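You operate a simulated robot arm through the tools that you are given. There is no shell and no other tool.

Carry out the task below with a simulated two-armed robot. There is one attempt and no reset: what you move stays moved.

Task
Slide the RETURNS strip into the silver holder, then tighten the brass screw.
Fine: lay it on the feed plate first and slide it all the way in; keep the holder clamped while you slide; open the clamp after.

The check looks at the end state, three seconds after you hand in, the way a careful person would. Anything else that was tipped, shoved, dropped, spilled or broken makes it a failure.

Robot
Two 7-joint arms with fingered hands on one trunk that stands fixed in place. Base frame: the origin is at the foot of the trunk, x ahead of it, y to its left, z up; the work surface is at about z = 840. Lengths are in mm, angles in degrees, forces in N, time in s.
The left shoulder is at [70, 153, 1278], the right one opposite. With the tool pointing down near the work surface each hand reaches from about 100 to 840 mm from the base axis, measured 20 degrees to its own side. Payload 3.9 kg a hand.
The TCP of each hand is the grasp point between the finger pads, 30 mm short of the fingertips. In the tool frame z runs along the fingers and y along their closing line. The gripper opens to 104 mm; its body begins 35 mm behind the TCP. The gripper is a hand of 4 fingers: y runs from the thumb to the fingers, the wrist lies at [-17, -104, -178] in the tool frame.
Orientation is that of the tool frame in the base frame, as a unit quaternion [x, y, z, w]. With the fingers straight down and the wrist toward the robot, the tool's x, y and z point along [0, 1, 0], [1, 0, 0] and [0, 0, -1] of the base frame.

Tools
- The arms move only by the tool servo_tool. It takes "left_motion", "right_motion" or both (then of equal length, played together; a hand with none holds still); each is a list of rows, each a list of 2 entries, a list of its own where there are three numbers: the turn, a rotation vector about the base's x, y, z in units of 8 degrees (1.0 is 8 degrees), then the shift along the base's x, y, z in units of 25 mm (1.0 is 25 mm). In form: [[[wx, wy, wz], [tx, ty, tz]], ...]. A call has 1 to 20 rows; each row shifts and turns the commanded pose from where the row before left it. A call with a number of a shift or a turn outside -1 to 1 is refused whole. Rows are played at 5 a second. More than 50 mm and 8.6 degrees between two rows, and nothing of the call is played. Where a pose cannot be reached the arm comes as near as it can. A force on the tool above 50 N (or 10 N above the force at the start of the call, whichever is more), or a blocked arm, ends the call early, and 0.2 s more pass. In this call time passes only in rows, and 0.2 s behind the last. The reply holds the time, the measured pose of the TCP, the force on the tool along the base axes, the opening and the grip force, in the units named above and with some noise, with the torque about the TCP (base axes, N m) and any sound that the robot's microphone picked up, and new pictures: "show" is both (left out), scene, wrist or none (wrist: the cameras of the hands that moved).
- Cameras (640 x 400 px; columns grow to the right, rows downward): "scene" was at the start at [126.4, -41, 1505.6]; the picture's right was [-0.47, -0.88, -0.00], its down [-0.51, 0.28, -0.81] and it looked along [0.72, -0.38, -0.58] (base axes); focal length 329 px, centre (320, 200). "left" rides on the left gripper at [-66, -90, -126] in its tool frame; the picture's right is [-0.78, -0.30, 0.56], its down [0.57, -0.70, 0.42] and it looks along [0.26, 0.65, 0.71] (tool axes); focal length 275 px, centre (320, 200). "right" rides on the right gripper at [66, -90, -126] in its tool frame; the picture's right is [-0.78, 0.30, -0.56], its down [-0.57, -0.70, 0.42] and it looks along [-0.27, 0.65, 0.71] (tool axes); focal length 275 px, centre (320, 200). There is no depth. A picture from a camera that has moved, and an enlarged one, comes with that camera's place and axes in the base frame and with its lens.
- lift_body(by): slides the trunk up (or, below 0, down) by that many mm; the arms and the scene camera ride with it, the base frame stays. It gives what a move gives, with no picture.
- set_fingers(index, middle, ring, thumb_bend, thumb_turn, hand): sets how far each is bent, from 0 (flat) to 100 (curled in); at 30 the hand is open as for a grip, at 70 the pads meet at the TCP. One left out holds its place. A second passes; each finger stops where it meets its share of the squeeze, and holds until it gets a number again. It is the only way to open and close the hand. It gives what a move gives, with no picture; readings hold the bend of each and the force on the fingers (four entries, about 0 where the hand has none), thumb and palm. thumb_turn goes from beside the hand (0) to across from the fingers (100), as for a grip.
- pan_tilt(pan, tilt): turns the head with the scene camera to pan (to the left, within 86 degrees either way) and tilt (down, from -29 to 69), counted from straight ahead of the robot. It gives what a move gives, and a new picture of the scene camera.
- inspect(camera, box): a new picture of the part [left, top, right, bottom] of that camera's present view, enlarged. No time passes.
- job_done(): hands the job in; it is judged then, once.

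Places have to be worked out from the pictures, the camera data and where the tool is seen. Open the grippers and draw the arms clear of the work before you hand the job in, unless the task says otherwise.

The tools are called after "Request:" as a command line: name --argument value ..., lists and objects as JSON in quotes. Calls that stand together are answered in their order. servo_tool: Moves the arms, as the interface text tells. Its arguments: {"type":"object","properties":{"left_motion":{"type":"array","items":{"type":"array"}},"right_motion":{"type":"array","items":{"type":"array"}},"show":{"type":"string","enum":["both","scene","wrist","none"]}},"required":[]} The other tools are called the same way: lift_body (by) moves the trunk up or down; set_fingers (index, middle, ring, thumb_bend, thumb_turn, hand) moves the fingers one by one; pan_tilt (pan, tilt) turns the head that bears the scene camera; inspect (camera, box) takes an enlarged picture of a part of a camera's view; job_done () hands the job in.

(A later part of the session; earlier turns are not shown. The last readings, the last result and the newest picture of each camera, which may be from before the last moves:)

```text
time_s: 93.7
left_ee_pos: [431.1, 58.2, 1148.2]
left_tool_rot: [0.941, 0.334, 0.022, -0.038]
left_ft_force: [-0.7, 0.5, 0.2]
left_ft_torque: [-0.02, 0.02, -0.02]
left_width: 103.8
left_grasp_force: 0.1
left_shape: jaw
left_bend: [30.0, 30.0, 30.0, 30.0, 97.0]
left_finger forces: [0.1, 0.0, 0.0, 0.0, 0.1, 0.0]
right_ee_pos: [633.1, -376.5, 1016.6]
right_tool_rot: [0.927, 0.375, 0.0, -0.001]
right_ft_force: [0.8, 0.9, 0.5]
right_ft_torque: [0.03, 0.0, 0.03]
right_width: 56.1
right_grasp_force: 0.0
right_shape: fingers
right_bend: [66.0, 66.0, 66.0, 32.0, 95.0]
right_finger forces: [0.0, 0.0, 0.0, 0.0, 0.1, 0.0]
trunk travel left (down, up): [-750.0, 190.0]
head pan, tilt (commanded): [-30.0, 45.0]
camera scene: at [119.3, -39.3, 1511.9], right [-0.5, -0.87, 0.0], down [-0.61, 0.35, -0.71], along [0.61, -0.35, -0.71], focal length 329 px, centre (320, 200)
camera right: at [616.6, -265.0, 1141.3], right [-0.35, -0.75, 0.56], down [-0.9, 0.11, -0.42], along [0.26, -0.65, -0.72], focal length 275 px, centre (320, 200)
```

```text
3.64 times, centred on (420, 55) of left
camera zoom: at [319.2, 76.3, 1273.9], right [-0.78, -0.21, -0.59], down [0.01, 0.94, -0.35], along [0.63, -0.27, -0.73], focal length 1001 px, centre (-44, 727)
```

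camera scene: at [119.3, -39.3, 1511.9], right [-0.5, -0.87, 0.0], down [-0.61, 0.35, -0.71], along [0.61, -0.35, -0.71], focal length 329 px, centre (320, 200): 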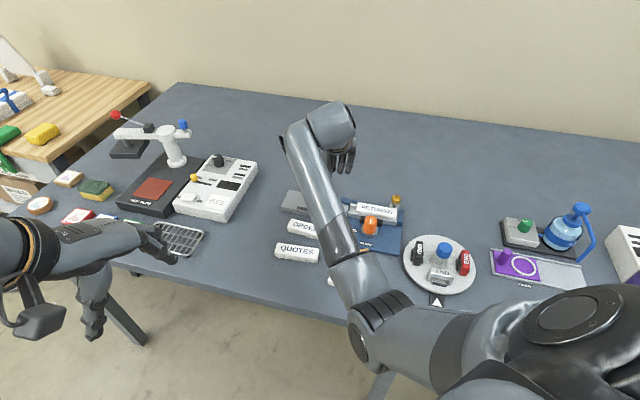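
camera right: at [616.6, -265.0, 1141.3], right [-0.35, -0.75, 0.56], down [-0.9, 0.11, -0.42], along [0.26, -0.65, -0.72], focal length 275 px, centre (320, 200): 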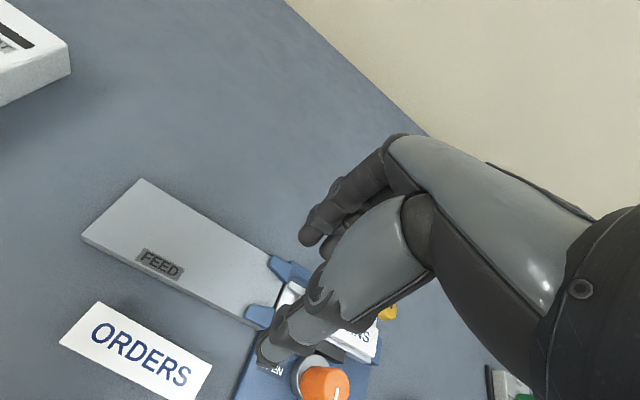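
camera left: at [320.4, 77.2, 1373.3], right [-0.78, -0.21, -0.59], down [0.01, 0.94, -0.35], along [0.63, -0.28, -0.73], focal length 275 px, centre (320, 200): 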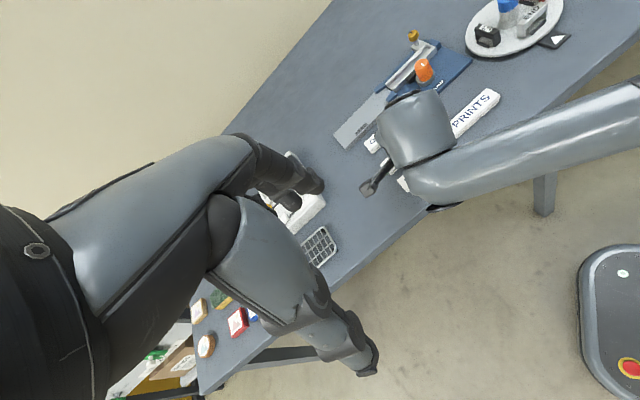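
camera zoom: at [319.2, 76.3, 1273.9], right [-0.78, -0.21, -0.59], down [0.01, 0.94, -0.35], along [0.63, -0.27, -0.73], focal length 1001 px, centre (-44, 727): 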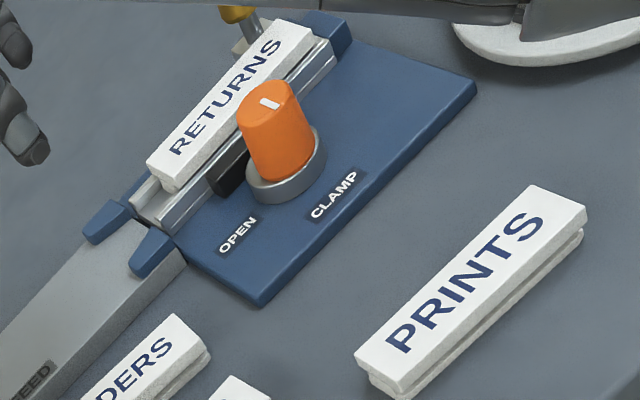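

The strip is fully seated, the clamp still closed. Next is the brass screw at about (560,-527), top z≈899. I open the fingers and move the hand above it, turning to yaw ≈ +40° to have room for a clockwise stroke.

Request:
set_fingers --hand "right" --index 44 --middle 44 --ring 44 --thumb_bend 44 --thumb_turn 97

Request:
servo_tool --right_motion '[[[0, 0, 0.9], [0, -0.4, 0.2]], [[0, 0, 0.9], [-0.2, -0.5, 0]], [[0, 0, 0.9], [-0.27, -0.51, 0]], [[0, 0, 0.9], [-0.27, -0.51, 0]], [[0, 0, 0.9], [-0.27, -0.51, 0]], [[0, 0, 0.9], [-0.27, -0.51, 0]], [[0, 0, 0.9], [-0.27, -0.51, 0]], [[0, 0, 0.9], [-0.27, -0.51, 0]], [[0, 0, 0.9], [-0.27, -0.51, 0]], [[0, 0, 0.9], [-0.27, -0.51, 0]], [[0, 0, 0.9], [-0.27, -0.51, 0]], [[0, 0, 0.9], [-0.27, -0.51, 0]]]' --show "both"

```text
time_s: 94.7
left_ee_pos: [430.6, 58.6, 1149.1]
left_tool_rot: [0.942, 0.334, 0.021, -0.037]
left_ft_force: [0.0, -0.3, 0.3]
left_ft_torque: [0.01, 0.0, -0.01]
left_width: 103.8
left_grasp_force: 0.1
left_shape: jaw
left_bend: [30.0, 30.0, 30.0, 30.0, 97.0]
left_finger forces: [0.0, 0.0, 0.1, 0.0, 0.0, 0.0]
right_ee_pos: [633.3, -376.2, 1015.3]
right_tool_rot: [0.926, 0.377, 0.0, -0.001]
right_ft_force: [0.7, -0.2, -0.3]
right_ft_torque: [-0.01, 0.01, 0.03]
right_width: 69.6
right_grasp_force: 0.0
right_shape: fingers
right_bend: [44.0, 44.0, 44.0, 44.0, 96.0]
right_finger forces: [0.0, 0.0, 0.0, 0.1, 0.0, 0.0]
trunk travel left (down, up): [-750.0, 190.0]
head pan, tilt (commanded): [-30.0, 45.0]
```

```text
time_s: 97.3
left_ee_pos: [429.8, 56.7, 1148.7]
left_tool_rot: [0.941, 0.334, 0.022, -0.037]
left_ft_force: [-0.4, 0.3, 0.3]
left_ft_torque: [0.0, 0.0, -0.01]
left_width: 103.9
left_grasp_force: 0.0
left_shape: jaw
left_bend: [30.0, 30.0, 30.0, 30.0, 97.0]
left_finger forces: [0.0, 0.1, 0.1, 0.0, 0.1, 0.0]
right_ee_pos: [558.3, -528.3, 1021.6]
right_tool_rot: [0.418, 0.909, -0.001, -0.001]
right_ft_force: [-0.6, 0.2, -0.4]
right_ft_torque: [0.0, 0.05, 0.03]
right_width: 69.5
right_grasp_force: 0.1
right_shape: fingers
right_bend: [44.0, 44.0, 44.0, 44.0, 96.0]
right_finger forces: [0.1, 0.1, 0.0, 0.0, 0.1, 0.0]
trunk travel left (down, up): [-750.0, 190.0]
head pan, tilt (commanded): [-30.0, 45.0]
camera scene: at [119.6, -40.4, 1511.8], right [-0.5, -0.87, 0.0], down [-0.61, 0.35, -0.71], along [0.61, -0.35, -0.71], focal length 329 px, centre (320, 200)
camera right: at [447.0, -535.9, 1147.5], right [0.73, -0.4, 0.56], down [-0.16, -0.89, -0.42], along [0.66, 0.22, -0.72], focal length 275 px, centre (320, 200)
```

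scene: 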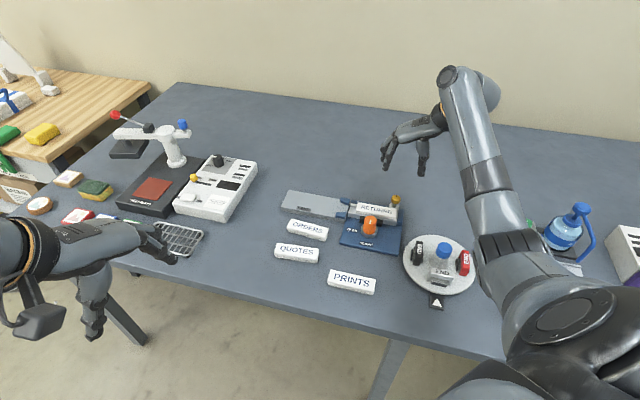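
right: 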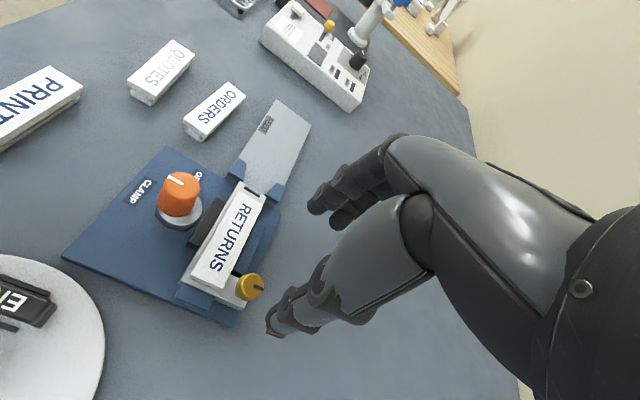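

I zoom in on the screw from all cameras for its exact position and mark.

Request:
inspect --camera "right" --box '[190, 240, 300, 340]'

Request:
inspect --camera "scene" --box '[360, 170, 420, 230]'

Request:
inspect --camera "left" --box '[380, 0, 450, 60]'

```text
4.00 times, centred on (245, 290) of right
camera zoom: at [447.0, -535.9, 1147.5], right [0.73, -0.4, 0.56], down [-0.16, -0.89, -0.42], along [0.66, 0.22, -0.72], focal length 1101 px, centre (620, -160)
```

zoom: 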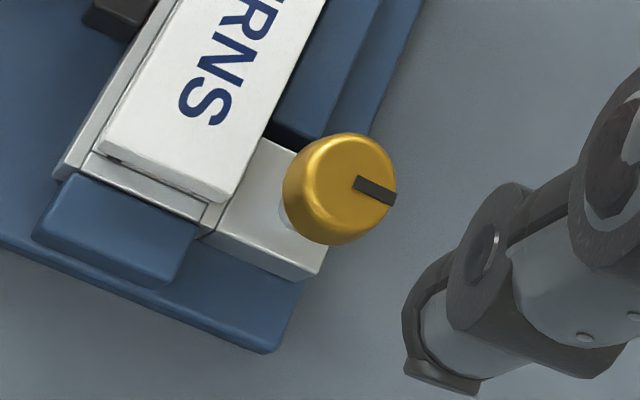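

```text
6.67 times, centred on (390, 200) of scene
camera zoom: at [119.6, -40.4, 1511.8], right [-0.5, -0.87, 0.0], down [-0.61, 0.35, -0.71], along [0.61, -0.35, -0.71], focal length 2195 px, centre (-147, 200)
```

zoom: 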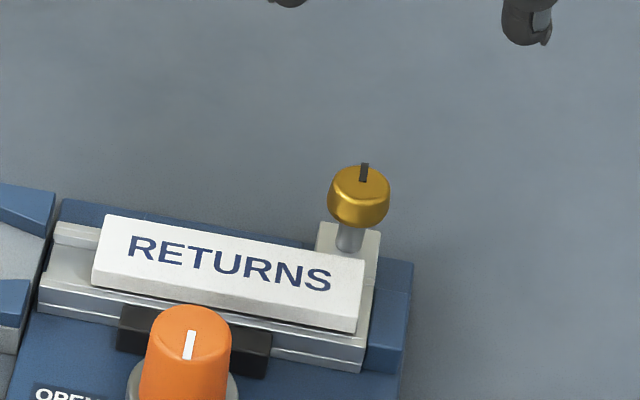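

```text
6.67 times, centred on (415, 30) of left
camera zoom: at [319.5, 75.3, 1273.9], right [-0.78, -0.21, -0.59], down [0.01, 0.94, -0.34], along [0.63, -0.27, -0.73], focal length 1835 px, centre (-313, 1333)
```

zoom: 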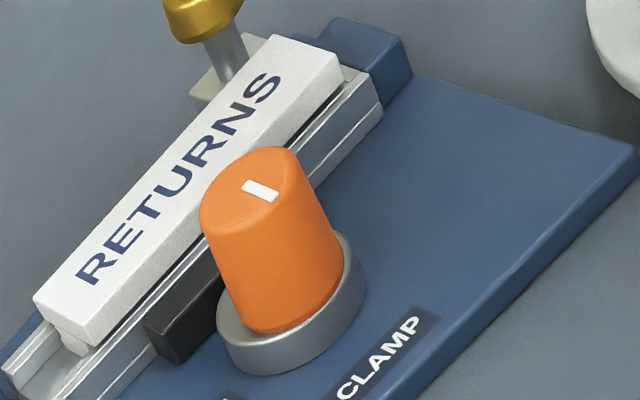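

The screw's axis is at about (558,-525.5), mark pointing to azimuth -45°. I centre the hand on it and descend to TCP z≈912, so the fingertips stay above the strip (876).

Request:
servo_tool --right_motion '[[[0, 0, 0], [-0.05, 0.1, -0.9]], [[0, 0, 0], [-0.05, 0.1, -0.9]], [[0, 0, 0], [0, 0, -0.9]], [[0, 0, 0], [0, 0, -0.9]], [[0, 0, 0], [0, 0, -0.75]]]' --show "wrist"

Request:
inspect --camera "scene" --box '[360, 160, 430, 230]'

Request:
inspect --camera "right" --box '[230, 160, 420, 340]'

```text
time_s: 98.5
left_ee_pos: [430.9, 57.5, 1148.4]
left_tool_rot: [0.941, 0.334, 0.022, -0.037]
left_ft_force: [0.4, -0.6, -0.4]
left_ft_torque: [-0.02, 0.0, -0.03]
left_width: 103.7
left_grasp_force: 0.0
left_shape: jaw
left_bend: [30.0, 30.0, 30.0, 30.0, 97.0]
left_finger forces: [0.0, 0.1, 0.1, 0.0, 0.0, 0.1]
right_ee_pos: [558.8, -522.8, 913.5]
right_tool_rot: [0.418, 0.908, -0.001, -0.002]
right_ft_force: [-0.9, 0.6, -0.2]
right_ft_torque: [-0.02, 0.0, 0.01]
right_width: 69.3
right_grasp_force: 0.1
right_shape: fingers
right_bend: [44.0, 44.0, 44.0, 44.0, 96.0]
right_finger forces: [0.1, 0.0, 0.1, 0.1, 0.1, 0.0]
trunk travel left (down, up): [-750.0, 190.0]
head pan, tilt (commanded): [-30.0, 45.0]
camera right: at [447.4, -530.5, 1038.1], right [0.73, -0.4, 0.56], down [-0.16, -0.89, -0.42], along [0.66, 0.22, -0.72], focal length 275 px, centre (320, 200)
```

right: 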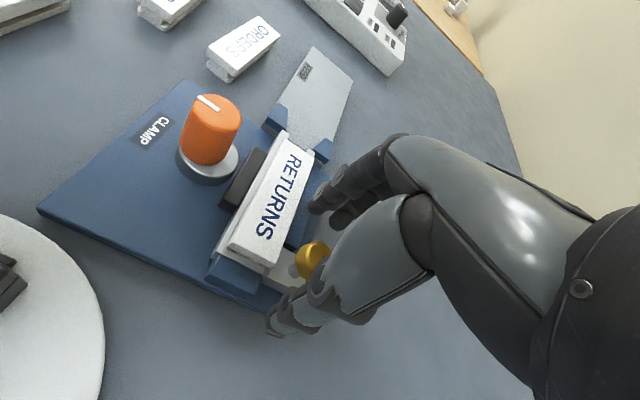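

```text
5.71 times, centred on (395, 195) of scene
camera zoom: at [119.9, -40.0, 1511.8], right [-0.5, -0.87, 0.0], down [-0.61, 0.35, -0.71], along [0.61, -0.35, -0.71], focal length 1881 px, centre (-109, 229)
```

zoom: 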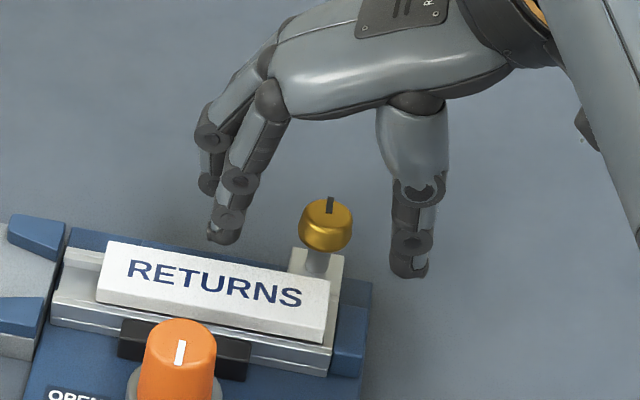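

```text
2.22 times, centred on (325, 250) of right
camera zoom: at [447.4, -530.5, 1038.1], right [0.73, -0.4, 0.56], down [-0.16, -0.89, -0.42], along [0.66, 0.22, -0.72], focal length 612 px, centre (309, 89)
```

zoom: 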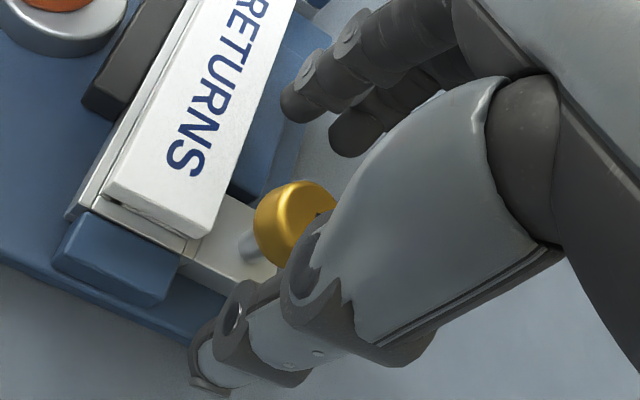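

The side view is excellent: index and thumb straddle the knob with tips about z=880. I shift the hand 4 mm to centre the knob, lower 3 mm and close.

Request:
servo_tool --right_motion '[[[0, 0, 0], [0.01, -0.16, -0.12]]]' --show "none"

Request:
set_fingers --hand "right" --index 63 --middle 63 --ring 44 --thumb_bend 63

Request:
inspect --camera "scene" --box '[360, 160, 430, 230]'

Request:
inspect --camera "right" --box '[230, 160, 420, 340]'

```text
time_s: 98.9
left_ee_pos: [431.7, 57.6, 1148.0]
left_tool_rot: [0.941, 0.335, 0.022, -0.037]
left_ft_force: [-0.3, 0.7, -0.2]
left_ft_torque: [0.01, 0.01, 0.0]
left_width: 103.7
left_grasp_force: 0.2
left_shape: jaw
left_bend: [30.0, 30.0, 30.0, 30.0, 97.0]
left_finger forces: [0.0, 0.0, 0.1, 0.1, 0.0, 0.1]
right_ee_pos: [557.5, -526.4, 909.4]
right_tool_rot: [0.418, 0.908, -0.001, -0.001]
right_ft_force: [-0.4, -0.3, 0.5]
right_ft_torque: [0.01, 0.01, -0.02]
right_width: 69.5
right_grasp_force: 0.0
right_shape: fingers
right_bend: [44.0, 44.0, 44.0, 44.0, 96.0]
right_finger forces: [0.0, 0.0, 0.0, 0.0, 0.0, 0.1]
trunk travel left (down, up): [-750.0, 190.0]
head pan, tilt (commanded): [-30.0, 45.0]
```

```text
time_s: 99.9
left_ee_pos: [431.2, 58.3, 1149.1]
left_tool_rot: [0.942, 0.334, 0.022, -0.038]
left_ft_force: [-0.2, -0.4, -0.1]
left_ft_torque: [-0.01, -0.01, 0.01]
left_width: 103.5
left_grasp_force: 0.1
left_shape: jaw
left_bend: [30.0, 30.0, 30.0, 30.0, 97.0]
left_finger forces: [0.0, 0.0, 0.0, 0.0, 0.0, 0.1]
right_ee_pos: [559.0, -526.3, 909.0]
right_tool_rot: [0.418, 0.909, -0.001, 0.0]
right_ft_force: [0.3, 0.1, 0.5]
right_ft_torque: [-0.03, 0.03, -0.01]
right_width: 21.6
right_grasp_force: 0.7
right_shape: fingers
right_bend: [63.0, 63.0, 44.0, 62.0, 99.0]
right_finger forces: [0.4, 0.1, 0.0, 0.0, 0.6, 0.0]
trunk travel left (down, up): [-750.0, 190.0]
head pan, tilt (commanded): [-30.0, 45.0]
```

```text
5.71 times, centred on (395, 195) of scene
camera zoom: at [119.6, -39.7, 1511.8], right [-0.5, -0.87, 0.0], down [-0.61, 0.35, -0.71], along [0.61, -0.35, -0.71], focal length 1881 px, centre (-109, 229)
```

zoom: 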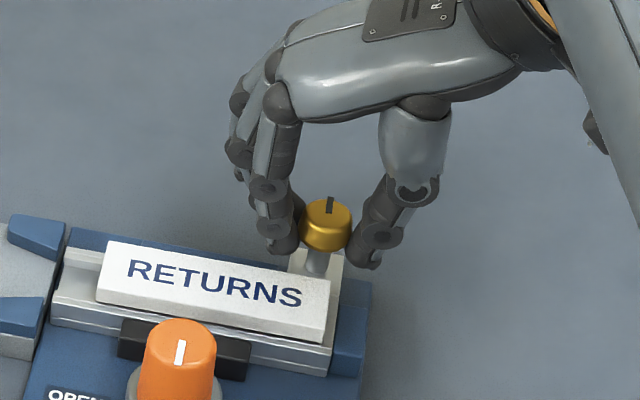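

```text
2.22 times, centred on (325, 250) of right
camera zoom: at [446.2, -534.3, 1035.7], right [0.73, -0.4, 0.56], down [-0.16, -0.89, -0.42], along [0.66, 0.22, -0.72], focal length 612 px, centre (309, 89)
```

zoom: 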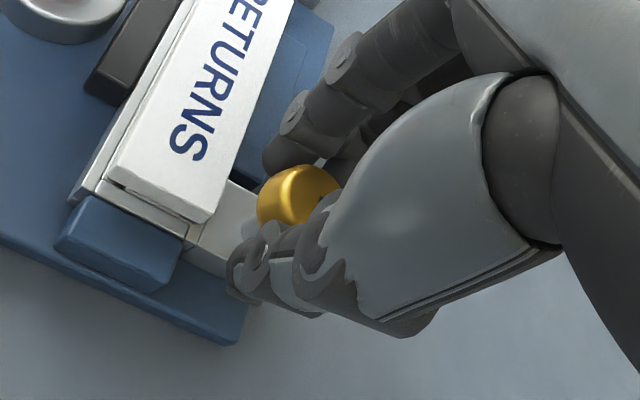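

Light contact on both sides of the knob. Now squeeze firmly.

Request:
set_fingers --hand "right" --index 95 --middle 95 --thumb_bend 95 --thumb_turn 100

Request:
inspect --camera "scene" --box '[360, 160, 430, 230]'

```text
time_s: 100.9
left_ee_pos: [429.0, 57.3, 1149.3]
left_tool_rot: [0.942, 0.334, 0.023, -0.037]
left_ft_force: [-0.5, 0.6, 0.6]
left_ft_torque: [-0.02, -0.03, -0.03]
left_width: 103.8
left_grasp_force: 0.0
left_shape: jaw
left_bend: [30.0, 30.0, 30.0, 30.0, 97.0]
left_finger forces: [0.1, 0.0, 0.1, 0.0, 0.0, 0.0]
right_ee_pos: [556.1, -527.9, 909.4]
right_tool_rot: [0.419, 0.908, 0.0, -0.001]
right_ft_force: [-3.9, -2.2, -0.4]
right_ft_torque: [-0.06, 0.08, 0.03]
right_width: 5.8
right_grasp_force: 22.2
right_shape: fingers
right_bend: [59.0, 72.0, 44.0, 79.0, 100.0]
right_finger forces: [12.9, 6.3, 0.0, 0.0, 24.8, 0.1]
trunk travel left (down, up): [-750.0, 190.0]
head pan, tilt (commanded): [-30.0, 45.0]
```

```text
5.71 times, centred on (395, 195) of scene
camera zoom: at [118.7, -40.4, 1511.9], right [-0.5, -0.87, 0.0], down [-0.61, 0.35, -0.71], along [0.61, -0.35, -0.71], focal length 1881 px, centre (-109, 229)
```

zoom: 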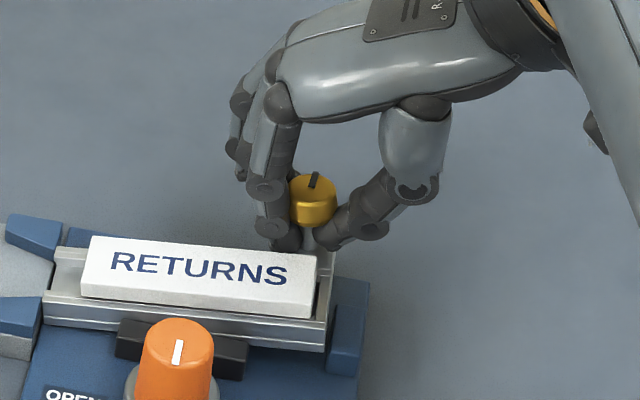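

The squeeze slid under the knob and is lifting the holder's screw end. I immediately release gently.

Request:
set_fingers --hand "right" --index 58 --middle 58 --thumb_bend 66

Request:
inspect --camera "scene" --box '[360, 160, 430, 230]'

```text
time_s: 101.9
left_ee_pos: [430.6, 57.7, 1148.0]
left_tool_rot: [0.941, 0.334, 0.022, -0.037]
left_ft_force: [0.5, 0.0, -0.3]
left_ft_torque: [0.02, -0.03, -0.01]
left_width: 103.9
left_grasp_force: 0.1
left_shape: jaw
left_bend: [30.0, 30.0, 30.0, 30.0, 97.0]
left_finger forces: [0.0, 0.1, 0.1, 0.0, 0.0, 0.0]
right_ee_pos: [558.1, -527.2, 910.3]
right_tool_rot: [0.418, 0.908, -0.002, -0.002]
right_ft_force: [-0.2, -0.8, -0.9]
right_ft_torque: [-0.01, 0.03, 0.0]
right_width: 26.2
right_grasp_force: 1.0
right_shape: fingers
right_bend: [57.0, 57.0, 44.0, 65.0, 100.0]
right_finger forces: [0.0, 0.0, 0.0, 0.0, 1.3, 0.1]
trunk travel left (down, up): [-750.0, 190.0]
head pan, tilt (commanded): [-30.0, 45.0]
```

```text
5.71 times, centred on (395, 195) of scene
camera zoom: at [119.7, -39.8, 1511.8], right [-0.5, -0.87, 0.0], down [-0.61, 0.35, -0.71], along [0.61, -0.35, -0.71], focal length 1881 px, centre (-109, 229)
```

zoom: 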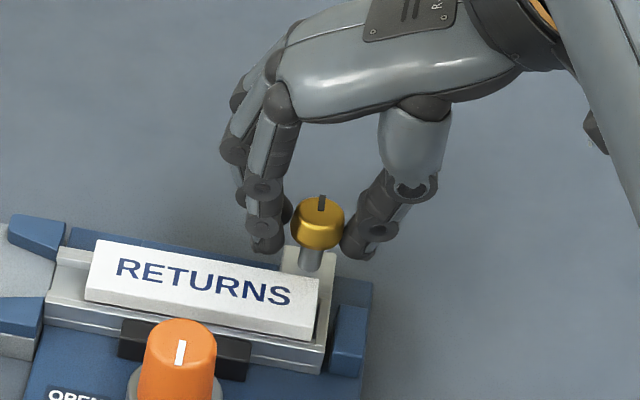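

The holder dropped back but looks shifted a few mm toward the feed side. I open the hand fully, lift, and inspect the holder's seating.

Request:
set_fingers --hand "right" --index 44 --middle 44 --thumb_bend 44 --thumb_turn 97

Request:
servo_tool --right_motion '[[[0, 0, 0], [0, 0, 0.5]], [[0, 0, 0], [0, 0, 0.9]], [[0, 0, 0], [0, 0, 0.9]], [[0, 0, 0], [0, 0, 0.9]]]' --show "none"

Request:
inspect --camera "scene" --box '[340, 170, 420, 240]'

Request:
inspect --camera "right" --box '[150, 100, 330, 320]'

Request:
inspect --camera "left" --box '[370, 0, 460, 80]'

```text
time_s: 102.9
left_ee_pos: [430.2, 57.2, 1149.0]
left_tool_rot: [0.942, 0.334, 0.021, -0.038]
left_ft_force: [0.7, 0.0, -0.2]
left_ft_torque: [-0.01, -0.02, 0.02]
left_width: 103.7
left_grasp_force: 0.1
left_shape: jaw
left_bend: [30.0, 30.0, 30.0, 30.0, 97.0]
left_finger forces: [0.1, 0.0, 0.0, 0.0, 0.0, 0.0]
right_ee_pos: [558.5, -526.7, 910.7]
right_tool_rot: [0.417, 0.909, -0.001, -0.001]
right_ft_force: [-0.1, -0.2, -0.5]
right_ft_torque: [0.02, -0.01, 0.03]
right_width: 69.0
right_grasp_force: 0.1
right_shape: fingers
right_bend: [44.0, 44.0, 44.0, 44.0, 96.0]
right_finger forces: [0.0, 0.0, 0.1, 0.1, 0.1, 0.0]
trunk travel left (down, up): [-750.0, 190.0]
head pan, tilt (commanded): [-30.0, 45.0]
```

```text
time_s: 103.9
left_ee_pos: [429.8, 58.8, 1149.2]
left_tool_rot: [0.941, 0.334, 0.022, -0.037]
left_ft_force: [0.1, -0.6, -0.5]
left_ft_torque: [0.0, -0.03, -0.01]
left_width: 103.8
left_grasp_force: 0.0
left_shape: jaw
left_bend: [30.0, 30.0, 30.0, 30.0, 97.0]
left_finger forces: [0.0, 0.0, 0.0, 0.0, 0.0, 0.0]
right_ee_pos: [556.8, -527.6, 990.5]
right_tool_rot: [0.418, 0.909, -0.001, -0.001]
right_ft_force: [0.7, 0.2, -0.1]
right_ft_torque: [0.02, 0.02, 0.02]
right_width: 68.8
right_grasp_force: 0.0
right_shape: fingers
right_bend: [44.0, 44.0, 44.0, 44.0, 96.0]
right_finger forces: [0.0, 0.1, 0.0, 0.0, 0.0, 0.1]
trunk travel left (down, up): [-750.0, 190.0]
head pan, tilt (commanded): [-30.0, 45.0]
```

```text
5.71 times, centred on (380, 205) of scene
camera zoom: at [119.2, -39.4, 1511.9], right [-0.5, -0.87, 0.0], down [-0.61, 0.35, -0.71], along [0.61, -0.35, -0.71], focal length 1881 px, centre (-23, 171)
```

zoom: 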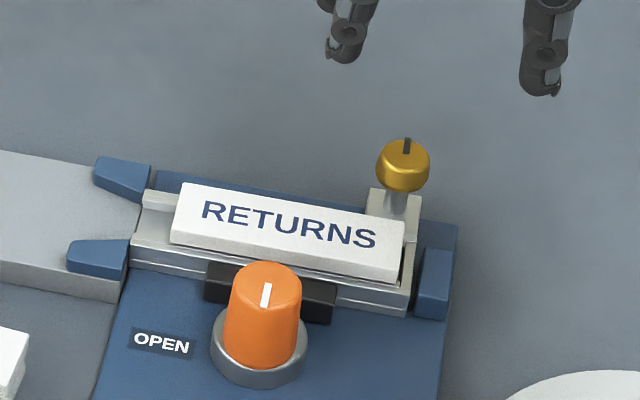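

```text
1.82 times, centred on (240, 210) of right
camera zoom: at [445.2, -535.2, 1116.1], right [0.73, -0.4, 0.56], down [-0.16, -0.89, -0.42], along [0.66, 0.22, -0.72], focal length 500 px, centre (466, 182)
```

zoom: 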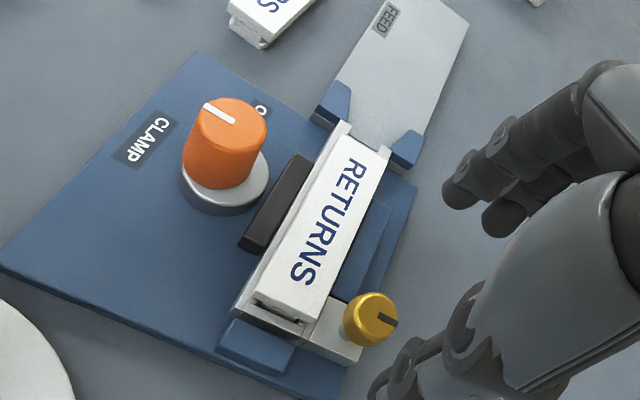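

```text
5.00 times, centred on (415, 40) of left
camera zoom: at [319.1, 76.2, 1273.9], right [-0.78, -0.21, -0.59], down [0.01, 0.94, -0.35], along [0.63, -0.27, -0.73], focal length 1376 px, centre (-155, 1000)
```

zoom: 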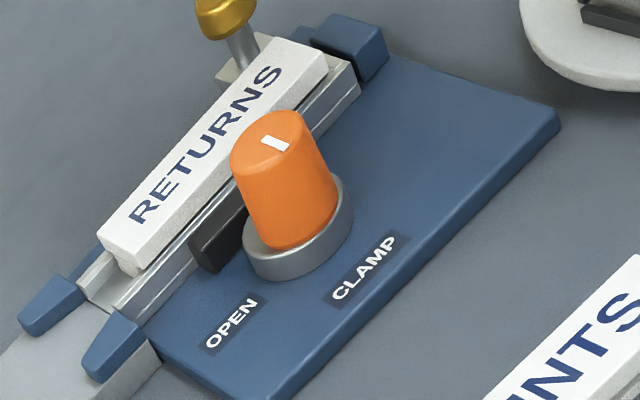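

The holder slid ~6 mm toward the feed and away from its end block. I'll push it back with the same finger-push on the strip's end (strip is against the holder's end wall). I return to the pusher pose behind the strip.

Request:
set_fingers --hand "right" --index 66 --middle 66 --ring 66 --thumb_bend 32

Request:
servo_tool --right_motion '[[[0, 0, -0.9], [0.1, 0.3, 0.3]], [[0, 0, -0.9], [0.33, 0.58, 0]], [[0, 0, -0.9], [0.33, 0.58, 0]], [[0, 0, -0.9], [0.33, 0.58, 0]], [[0, 0, -0.9], [0.33, 0.58, 0]], [[0, 0, -0.9], [0.33, 0.58, 0]], [[0, 0, -0.9], [0.33, 0.58, 0]], [[0, 0, -0.9], [0.33, 0.58, 0]], [[0, 0, -0.9], [0.33, 0.58, 0]], [[0, 0, -0.9], [0.33, 0.58, 0]], [[0, 0, -0.9], [0.33, 0.58, 0]], [[0, 0, -0.89], [0.33, 0.58, 0]]]' --show "none"

Request:
inspect --camera "scene" --box '[310, 140, 420, 240]'

```text
time_s: 104.9
left_ee_pos: [430.3, 58.1, 1147.1]
left_tool_rot: [0.941, 0.334, 0.022, -0.038]
left_ft_force: [-0.2, -0.1, -0.4]
left_ft_torque: [-0.01, -0.05, -0.01]
left_width: 103.8
left_grasp_force: 0.1
left_shape: jaw
left_bend: [30.0, 30.0, 30.0, 30.0, 97.0]
left_finger forces: [0.0, 0.0, 0.0, 0.0, 0.0, 0.1]
right_ee_pos: [557.4, -526.6, 989.1]
right_tool_rot: [0.417, 0.909, 0.0, -0.001]
right_ft_force: [-0.6, -0.4, -0.2]
right_ft_torque: [-0.02, -0.02, -0.01]
right_width: 56.6
right_grasp_force: 0.1
right_shape: fingers
right_bend: [66.0, 66.0, 66.0, 32.0, 95.0]
right_finger forces: [0.0, 0.0, 0.0, 0.0, 0.0, 0.0]
trunk travel left (down, up): [-750.0, 190.0]
head pan, tilt (commanded): [-30.0, 45.0]
```

```text
time_s: 107.5
left_ee_pos: [430.6, 59.0, 1149.1]
left_tool_rot: [0.941, 0.334, 0.022, -0.038]
left_ft_force: [0.0, 0.4, 0.6]
left_ft_torque: [-0.01, 0.04, -0.05]
left_width: 104.2
left_grasp_force: 0.1
left_shape: jaw
left_bend: [30.0, 30.0, 30.0, 30.0, 97.0]
left_finger forces: [0.0, 0.0, 0.0, 0.0, 0.0, 0.0]
right_ee_pos: [649.2, -358.7, 997.1]
right_tool_rot: [0.927, 0.376, 0.001, -0.001]
right_ft_force: [0.3, -0.4, 0.3]
right_ft_torque: [-0.02, -0.01, -0.01]
right_width: 56.2
right_grasp_force: 0.1
right_shape: fingers
right_bend: [66.0, 66.0, 66.0, 32.0, 95.0]
right_finger forces: [0.0, 0.0, 0.0, 0.1, 0.0, 0.0]
trunk travel left (down, up): [-750.0, 190.0]
head pan, tilt (commanded): [-30.0, 45.0]
```

```text
4.00 times, centred on (365, 190) of scene
camera zoom: at [120.4, -38.1, 1511.8], right [-0.5, -0.87, 0.0], down [-0.61, 0.35, -0.71], along [0.61, -0.35, -0.71], focal length 1317 px, centre (140, 240)
```

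zoom: 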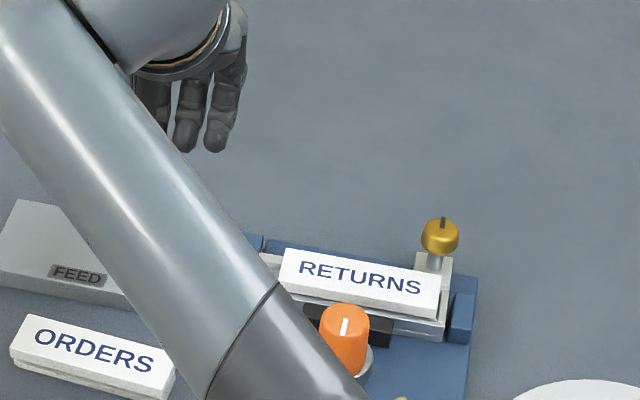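

I lower to z≈899 behind the strip and approach.

Request:
servo_tool --right_motion '[[[0, 0, 0], [0.04, -0.04, -0.9]], [[0, 0, 0], [0, 0, -0.9]], [[0, 0, 0], [0, 0, -0.9]], [[0, 0, 0], [0, 0, -0.9]], [[0, 0, 0], [0, 0, -0.32]], [[0, 0, 0], [-0.24, -0.235, 0]], [[0, 0, 0], [-0.24, -0.235, 0]], [[0, 0, 0], [-0.24, -0.235, 0]], [[0, 0, 0], [-0.24, -0.235, 0]]]' --show "none"

Request:
inspect --camera "scene" --box '[340, 160, 410, 230]'

```text
time_s: 109.5
left_ee_pos: [431.7, 57.4, 1147.5]
left_tool_rot: [0.941, 0.335, 0.022, -0.037]
left_ft_force: [0.0, 0.7, 0.4]
left_ft_torque: [-0.02, 0.03, 0.02]
left_width: 103.8
left_grasp_force: 0.0
left_shape: jaw
left_bend: [30.0, 30.0, 30.0, 30.0, 97.0]
left_finger forces: [0.0, 0.0, 0.0, 0.0, 0.0, 0.0]
right_ee_pos: [625.8, -385.8, 899.8]
right_tool_rot: [0.926, 0.377, 0.0, -0.001]
right_ft_force: [0.1, -0.3, -0.6]
right_ft_torque: [-0.02, -0.02, 0.02]
right_width: 56.1
right_grasp_force: 0.1
right_shape: fingers
right_bend: [66.0, 66.0, 66.0, 32.0, 95.0]
right_finger forces: [0.1, 0.1, 0.1, 0.0, 0.0, 0.0]
trunk travel left (down, up): [-750.0, 190.0]
head pan, tilt (commanded): [-30.0, 45.0]
```

```text
5.71 times, centred on (375, 195) of scene
camera zoom: at [119.3, -39.9, 1511.9], right [-0.5, -0.87, 0.0], down [-0.61, 0.35, -0.71], along [0.61, -0.35, -0.71], focal length 1881 px, centre (6, 229)
```

zoom: 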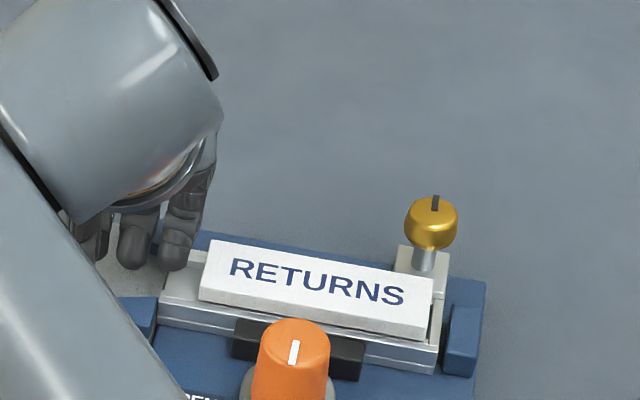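

The ring finger is about 7 mm behind the strip. I push in small steps, watching the force and the gap at the end block.

Request:
servo_tool --right_motion '[[[0, 0, 0], [-0.115, -0.112, 0]], [[0, 0, 0], [-0.115, -0.112, 0]], [[0, 0, 0], [-0.086, -0.084, 0]]]' --show "none"

Request:
inspect --camera "scene" --box '[340, 160, 410, 230]'

```text
time_s: 110.3
left_ee_pos: [431.3, 58.7, 1148.4]
left_tool_rot: [0.942, 0.334, 0.022, -0.037]
left_ft_force: [-0.1, 0.0, 0.2]
left_ft_torque: [-0.04, 0.06, 0.01]
left_width: 103.7
left_grasp_force: 0.0
left_shape: jaw
left_bend: [30.0, 30.0, 30.0, 30.0, 97.0]
left_finger forces: [0.1, 0.1, 0.0, 0.0, 0.0, 0.0]
right_ee_pos: [619.4, -392.6, 899.6]
right_tool_rot: [0.926, 0.377, 0.001, -0.002]
right_ft_force: [-0.3, 0.1, -0.7]
right_ft_torque: [0.01, -0.01, 0.02]
right_width: 56.2
right_grasp_force: 0.3
right_shape: fingers
right_bend: [66.0, 66.0, 66.0, 32.0, 95.0]
right_finger forces: [0.0, 0.0, 0.5, 0.0, 0.0, 0.1]
trunk travel left (down, up): [-750.0, 190.0]
head pan, tilt (commanded): [-30.0, 45.0]
```

```text
5.71 times, centred on (375, 195) of scene
camera zoom: at [119.7, -39.3, 1511.9], right [-0.5, -0.87, 0.0], down [-0.61, 0.35, -0.71], along [0.61, -0.35, -0.71], focal length 1881 px, centre (6, 229)
```

zoom: 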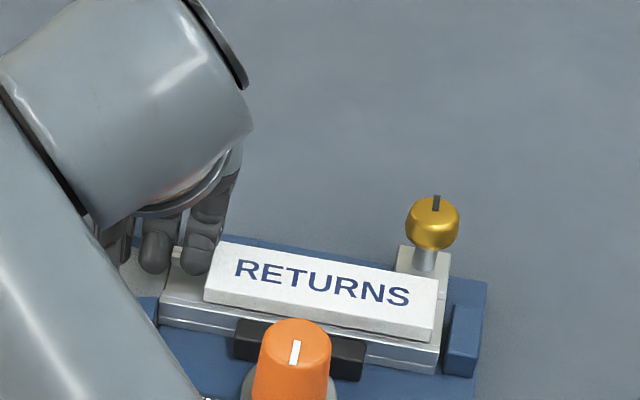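

The strip is moving back in a bit relative to the holder. I continue.

Request:
servo_tool --right_motion '[[[0, 0, 0], [-0.057, -0.056, 0]], [[0, 0, 0], [-0.057, -0.056, 0]]]' --show "none"

Request:
inspect --camera "scene" --box '[340, 160, 410, 230]'

```text
time_s: 110.9
left_ee_pos: [431.6, 57.9, 1149.0]
left_tool_rot: [0.941, 0.335, 0.022, -0.037]
left_ft_force: [0.5, 0.3, -0.3]
left_ft_torque: [-0.04, 0.0, 0.04]
left_width: 103.7
left_grasp_force: 0.1
left_shape: jaw
left_bend: [30.0, 30.0, 30.0, 30.0, 97.0]
left_finger forces: [0.0, 0.0, 0.0, 0.1, 0.0, 0.0]
right_ee_pos: [616.7, -393.4, 900.0]
right_tool_rot: [0.926, 0.377, 0.0, -0.002]
right_ft_force: [0.8, 1.4, 0.8]
right_ft_torque: [0.02, -0.04, 0.05]
right_width: 55.9
right_grasp_force: 1.0
right_shape: fingers
right_bend: [66.0, 66.0, 66.0, 32.0, 95.0]
right_finger forces: [0.0, 0.0, 1.6, 0.1, 0.0, 0.0]
trunk travel left (down, up): [-750.0, 190.0]
head pan, tilt (commanded): [-30.0, 45.0]
```

```text
5.71 times, centred on (375, 195) of scene
camera zoom: at [119.9, -39.1, 1511.8], right [-0.5, -0.87, 0.0], down [-0.61, 0.35, -0.71], along [0.61, -0.35, -0.71], focal length 1881 px, centre (6, 229)
```

zoom: 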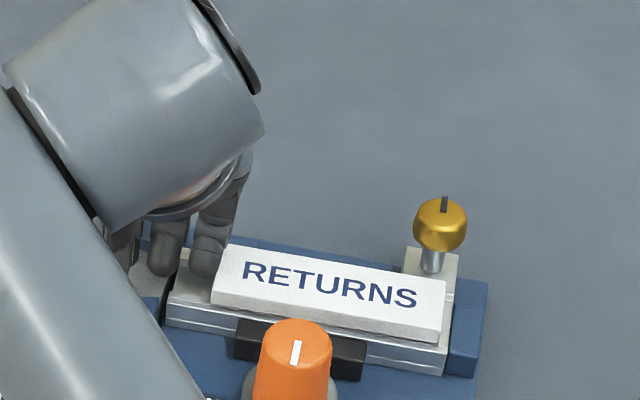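

The holder itself slid back toward its end block with very little force. I push until a firm stop is felt.

Request:
servo_tool --right_motion '[[[0, 0, 0], [-0.057, -0.056, 0]], [[0, 0, 0], [-0.057, -0.056, 0]]]' --show "none"

Request:
inspect --camera "scene" --box '[340, 160, 410, 230]'

```text
time_s: 111.5
left_ee_pos: [431.8, 58.8, 1147.6]
left_tool_rot: [0.942, 0.334, 0.021, -0.038]
left_ft_force: [-0.5, -0.3, -0.3]
left_ft_torque: [-0.03, -0.03, -0.04]
left_width: 103.6
left_grasp_force: 0.0
left_shape: jaw
left_bend: [30.0, 30.0, 30.0, 30.0, 97.0]
left_finger forces: [0.0, 0.0, 0.0, 0.1, 0.1, 0.0]
right_ee_pos: [615.7, -395.8, 899.6]
right_tool_rot: [0.926, 0.377, 0.0, -0.001]
right_ft_force: [9.0, 6.7, 2.0]
right_ft_torque: [0.11, -0.14, 0.16]
right_width: 56.3
right_grasp_force: 5.2
right_shape: fingers
right_bend: [66.0, 66.0, 67.0, 32.0, 95.0]
right_finger forces: [0.0, 0.1, 10.5, 0.1, 0.1, 0.0]
trunk travel left (down, up): [-750.0, 190.0]
head pan, tilt (commanded): [-30.0, 45.0]
```

```text
5.71 times, centred on (375, 195) of scene
camera zoom: at [121.5, -37.2, 1511.8], right [-0.5, -0.87, 0.0], down [-0.61, 0.35, -0.71], along [0.61, -0.35, -0.71], focal length 1881 px, centre (6, 229)
```

zoom: 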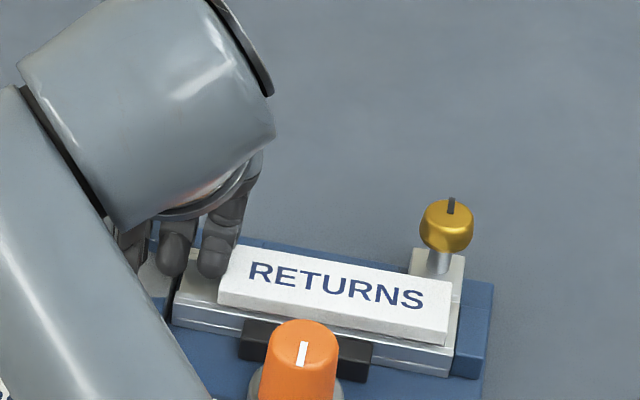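

Firm stop at 11 N and the holder is back against its end block (same TCP as before). I back off, lift, and go to the screw again, this time to grip higher on the knob and more gently.

Request:
servo_tool --right_motion '[[[0, 0, 0], [0.2, 0.2, 0]], [[0, 0, 0], [0.3, 0.3, 0.2]], [[0, 0, 0], [0.2, 0.2, 0.9]], [[0, 0, 0], [0.1, 0.1, 0.9]], [[0, 0, 0], [0, 0, 0.9]], [[0, 0, 0], [0, 0, 0.9]], [[0, 0, 0], [0, 0, 0.9]]]' --show "none"

Request:
set_fingers --hand "right" --index 46 --middle 46 --ring 40 --thumb_bend 46 --thumb_turn 97

Request:
servo_tool --right_motion '[[[0, 0, 0.9], [0, -0.4, 0]], [[0, 0, 0.9], [-0.2, -0.5, 0]], [[0, 0, 0.9], [-0.27, -0.51, 0]], [[0, 0, 0.9], [-0.27, -0.51, 0]], [[0, 0, 0.9], [-0.27, -0.51, 0]], [[0, 0, 0.9], [-0.27, -0.51, 0]], [[0, 0, 0.9], [-0.27, -0.51, 0]], [[0, 0, 0.9], [-0.27, -0.51, 0]], [[0, 0, 0.9], [-0.27, -0.51, 0]], [[0, 0, 0.9], [-0.27, -0.51, 0]], [[0, 0, 0.9], [-0.27, -0.51, 0]], [[0, 0, 0.9], [-0.27, -0.51, 0]]]' --show "none"

Request:
inspect --camera "scene" --box '[340, 150, 430, 240]'

Request:
inspect --camera "right" --box '[150, 150, 310, 340]'

```text
time_s: 113.1
left_ee_pos: [428.7, 57.0, 1148.2]
left_tool_rot: [0.941, 0.335, 0.022, -0.037]
left_ft_force: [-0.6, 0.1, 0.6]
left_ft_torque: [-0.01, 0.0, 0.0]
left_width: 103.8
left_grasp_force: 0.0
left_shape: jaw
left_bend: [30.0, 30.0, 30.0, 30.0, 97.0]
left_finger forces: [0.1, 0.1, 0.1, 0.0, 0.1, 0.0]
right_ee_pos: [630.7, -377.8, 1018.4]
right_tool_rot: [0.926, 0.377, 0.0, -0.002]
right_ft_force: [0.1, -0.1, -0.4]
right_ft_torque: [0.02, -0.03, -0.01]
right_width: 56.0
right_grasp_force: 0.1
right_shape: fingers
right_bend: [66.0, 66.0, 66.0, 32.0, 95.0]
right_finger forces: [0.1, 0.0, 0.1, 0.0, 0.0, 0.1]
trunk travel left (down, up): [-750.0, 190.0]
head pan, tilt (commanded): [-30.0, 45.0]
```

```text
time_s: 114.1
left_ee_pos: [430.6, 59.3, 1148.6]
left_tool_rot: [0.941, 0.334, 0.021, -0.037]
left_ft_force: [1.0, -0.5, 0.2]
left_ft_torque: [0.03, 0.02, -0.04]
left_width: 103.6
left_grasp_force: 0.1
left_shape: jaw
left_bend: [30.0, 30.0, 30.0, 30.0, 97.0]
left_finger forces: [0.1, 0.1, 0.0, 0.0, 0.0, 0.1]
right_ee_pos: [631.5, -378.0, 1018.5]
right_tool_rot: [0.926, 0.377, 0.0, -0.001]
right_ft_force: [-0.1, -0.3, -0.5]
right_ft_torque: [0.01, -0.02, 0.0]
right_width: 64.3
right_grasp_force: 0.0
right_shape: fingers
right_bend: [46.0, 46.0, 40.0, 46.0, 96.0]
right_finger forces: [0.1, 0.1, 0.0, 0.1, 0.1, 0.0]
trunk travel left (down, up): [-750.0, 190.0]
head pan, tilt (commanded): [-30.0, 45.0]
```

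```text
time_s: 116.7
left_ee_pos: [430.3, 57.9, 1148.7]
left_tool_rot: [0.942, 0.334, 0.021, -0.037]
left_ft_force: [1.3, 0.5, -0.4]
left_ft_torque: [0.0, -0.02, 0.01]
left_width: 103.9
left_grasp_force: 0.1
left_shape: jaw
left_bend: [30.0, 30.0, 30.0, 30.0, 97.0]
left_finger forces: [0.0, 0.0, 0.1, 0.0, 0.1, 0.0]
right_ee_pos: [560.0, -529.6, 1015.9]
right_tool_rot: [0.416, 0.909, -0.001, -0.001]
right_ft_force: [0.0, -0.1, -0.1]
right_ft_torque: [0.0, 0.02, -0.01]
right_width: 64.4
right_grasp_force: 0.0
right_shape: fingers
right_bend: [46.0, 46.0, 40.0, 46.0, 96.0]
right_finger forces: [0.0, 0.1, 0.1, 0.1, 0.1, 0.1]
trunk travel left (down, up): [-750.0, 190.0]
head pan, tilt (commanded): [-30.0, 45.0]
```

```text
4.44 times, centred on (385, 195) of scene
camera zoom: at [119.7, -40.2, 1511.8], right [-0.5, -0.87, 0.0], down [-0.61, 0.35, -0.71], along [0.61, -0.35, -0.71], focal length 1463 px, centre (31, 222)
```

zoom: 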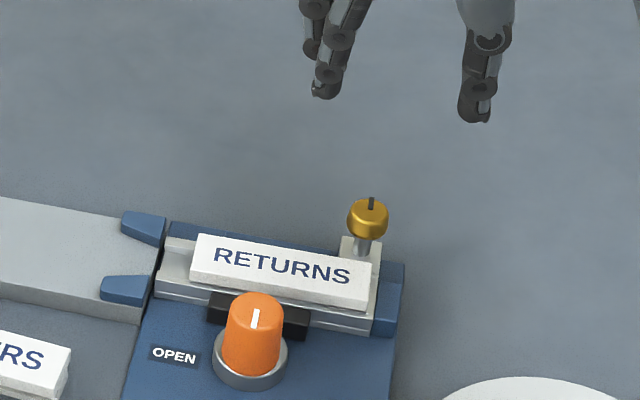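

```text
2.11 times, centred on (230, 245) of right
camera zoom: at [448.2, -537.4, 1142.9], right [0.73, -0.39, 0.55], down [-0.16, -0.89, -0.42], along [0.66, 0.22, -0.72], focal length 580 px, centre (510, 105)
```

zoom: 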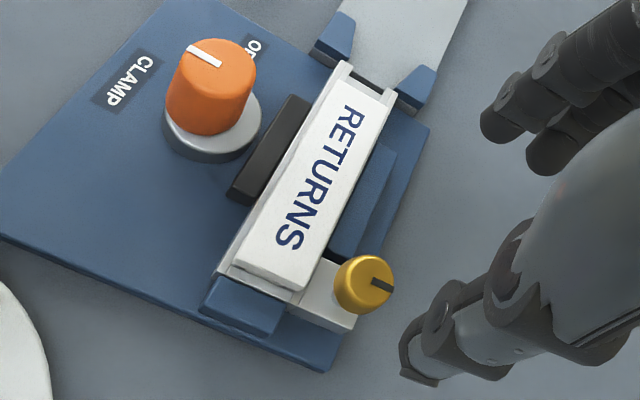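

The holder is properly against its end block, clamp still at CLAMP. Screw axis measured at (557.8,-526). I descend to TCP z≈919 so the fingertips grip the upper part of the knob's side.

Request:
servo_tool --right_motion '[[[0, 0, 0], [-0.04, 0.035, -0.9]], [[0, 0, 0], [-0.04, 0.035, -0.9]], [[0, 0, 0], [0, 0, -0.9]], [[0, 0, 0], [0, 0, -0.9]], [[0, 0, 0], [0, 0, -0.28]]]' --show "none"

Request:
set_fingers --hand "right" --index 61 --middle 61 --thumb_bend 61

Request:
inspect --camera "scene" --box '[360, 160, 430, 230]'

Request:
inspect --camera "right" --box '[230, 160, 420, 340]'

```text
time_s: 117.9
left_ee_pos: [430.9, 58.0, 1148.5]
left_tool_rot: [0.942, 0.334, 0.022, -0.037]
left_ft_force: [-0.8, 0.4, 0.5]
left_ft_torque: [0.0, -0.01, 0.0]
left_width: 103.8
left_grasp_force: 0.0
left_shape: jaw
left_bend: [30.0, 30.0, 30.0, 30.0, 97.0]
left_finger forces: [0.1, 0.0, 0.0, 0.0, 0.1, 0.0]
right_ee_pos: [558.7, -524.6, 918.8]
right_tool_rot: [0.418, 0.909, -0.001, 0.0]
right_ft_force: [-0.2, 0.1, -0.2]
right_ft_torque: [-0.02, -0.01, 0.02]
right_width: 64.2
right_grasp_force: 0.1
right_shape: fingers
right_bend: [46.0, 46.0, 40.0, 46.0, 96.0]
right_finger forces: [0.1, 0.0, 0.0, 0.0, 0.0, 0.1]
trunk travel left (down, up): [-750.0, 190.0]
head pan, tilt (commanded): [-30.0, 45.0]
```

```text
time_s: 118.9
left_ee_pos: [431.4, 57.7, 1147.8]
left_tool_rot: [0.941, 0.335, 0.022, -0.037]
left_ft_force: [0.4, 0.0, 0.0]
left_ft_torque: [0.04, 0.03, 0.02]
left_width: 103.9
left_grasp_force: 0.1
left_shape: jaw
left_bend: [30.0, 30.0, 30.0, 30.0, 97.0]
left_finger forces: [0.0, 0.0, 0.0, 0.0, 0.0, 0.0]
right_ee_pos: [557.3, -525.9, 919.1]
right_tool_rot: [0.417, 0.909, -0.001, -0.001]
right_ft_force: [0.3, 0.7, 1.0]
right_ft_torque: [0.04, 0.0, -0.02]
right_width: 25.8
right_grasp_force: 0.2
right_shape: fingers
right_bend: [61.0, 61.0, 40.0, 61.0, 98.0]
right_finger forces: [0.0, 0.1, 0.1, 0.0, 0.0, 0.0]
trunk travel left (down, up): [-750.0, 190.0]
head pan, tilt (commanded): [-30.0, 45.0]
```

```text
5.71 times, centred on (395, 195) of scene
camera zoom: at [119.6, -39.7, 1511.8], right [-0.5, -0.87, 0.0], down [-0.61, 0.35, -0.71], along [0.61, -0.35, -0.71], focal length 1881 px, centre (-109, 229)
```

zoom: 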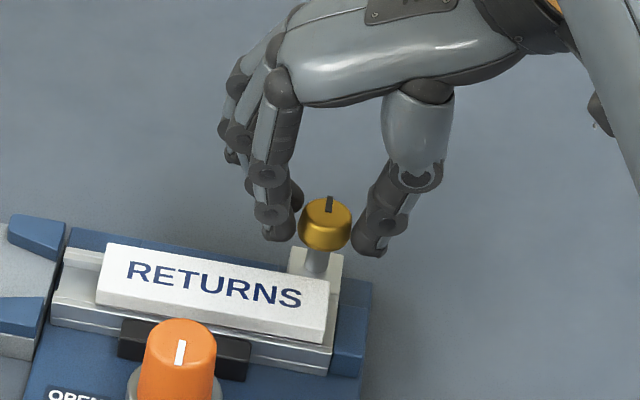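

```text
2.22 times, centred on (325, 250) of right
camera zoom: at [446.1, -533.3, 1045.1], right [0.73, -0.4, 0.56], down [-0.16, -0.89, -0.42], along [0.66, 0.22, -0.72], focal length 612 px, centre (309, 89)
```

zoom: 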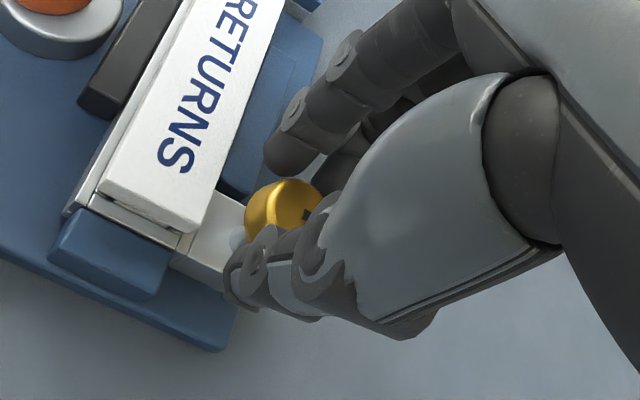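

The fingertips are at the knob's mid-height. I look closer to see whether thumb and index oppose each other across the knob axis.

Request:
inspect --camera "right" --box '[280, 190, 370, 280]'

Request:
inspect --camera "scene" --box '[380, 180, 415, 215]'

```text
4.44 times, centred on (325, 235) of right
camera zoom: at [446.1, -533.3, 1045.1], right [0.73, -0.4, 0.56], down [-0.16, -0.89, -0.42], along [0.66, 0.22, -0.72], focal length 1224 px, centre (298, 44)
```

zoom: 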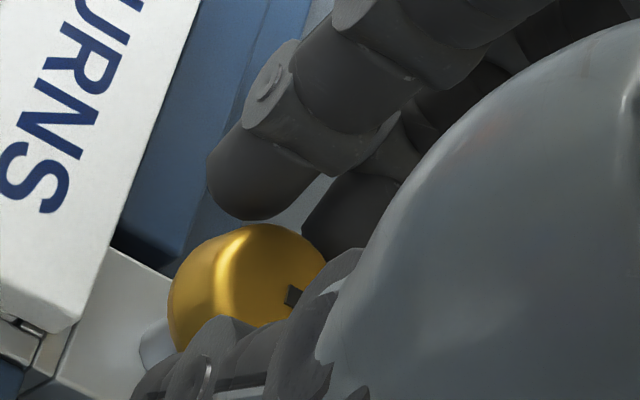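

```text
11.43 times, centred on (398, 198) of scene
camera zoom: at [119.6, -39.7, 1511.8], right [-0.5, -0.87, 0.0], down [-0.61, 0.35, -0.71], along [0.61, -0.35, -0.71], focal length 3763 px, centre (-566, 229)
```

zoom: 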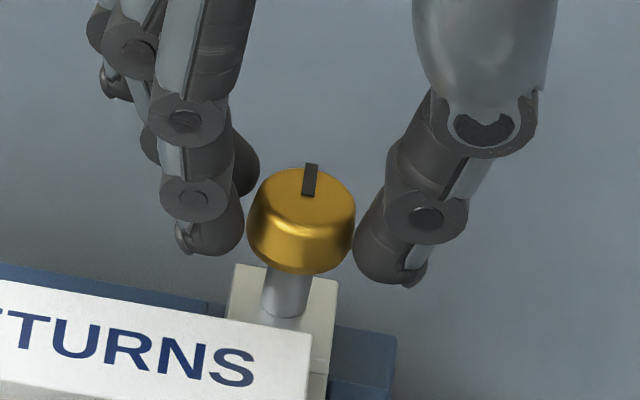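

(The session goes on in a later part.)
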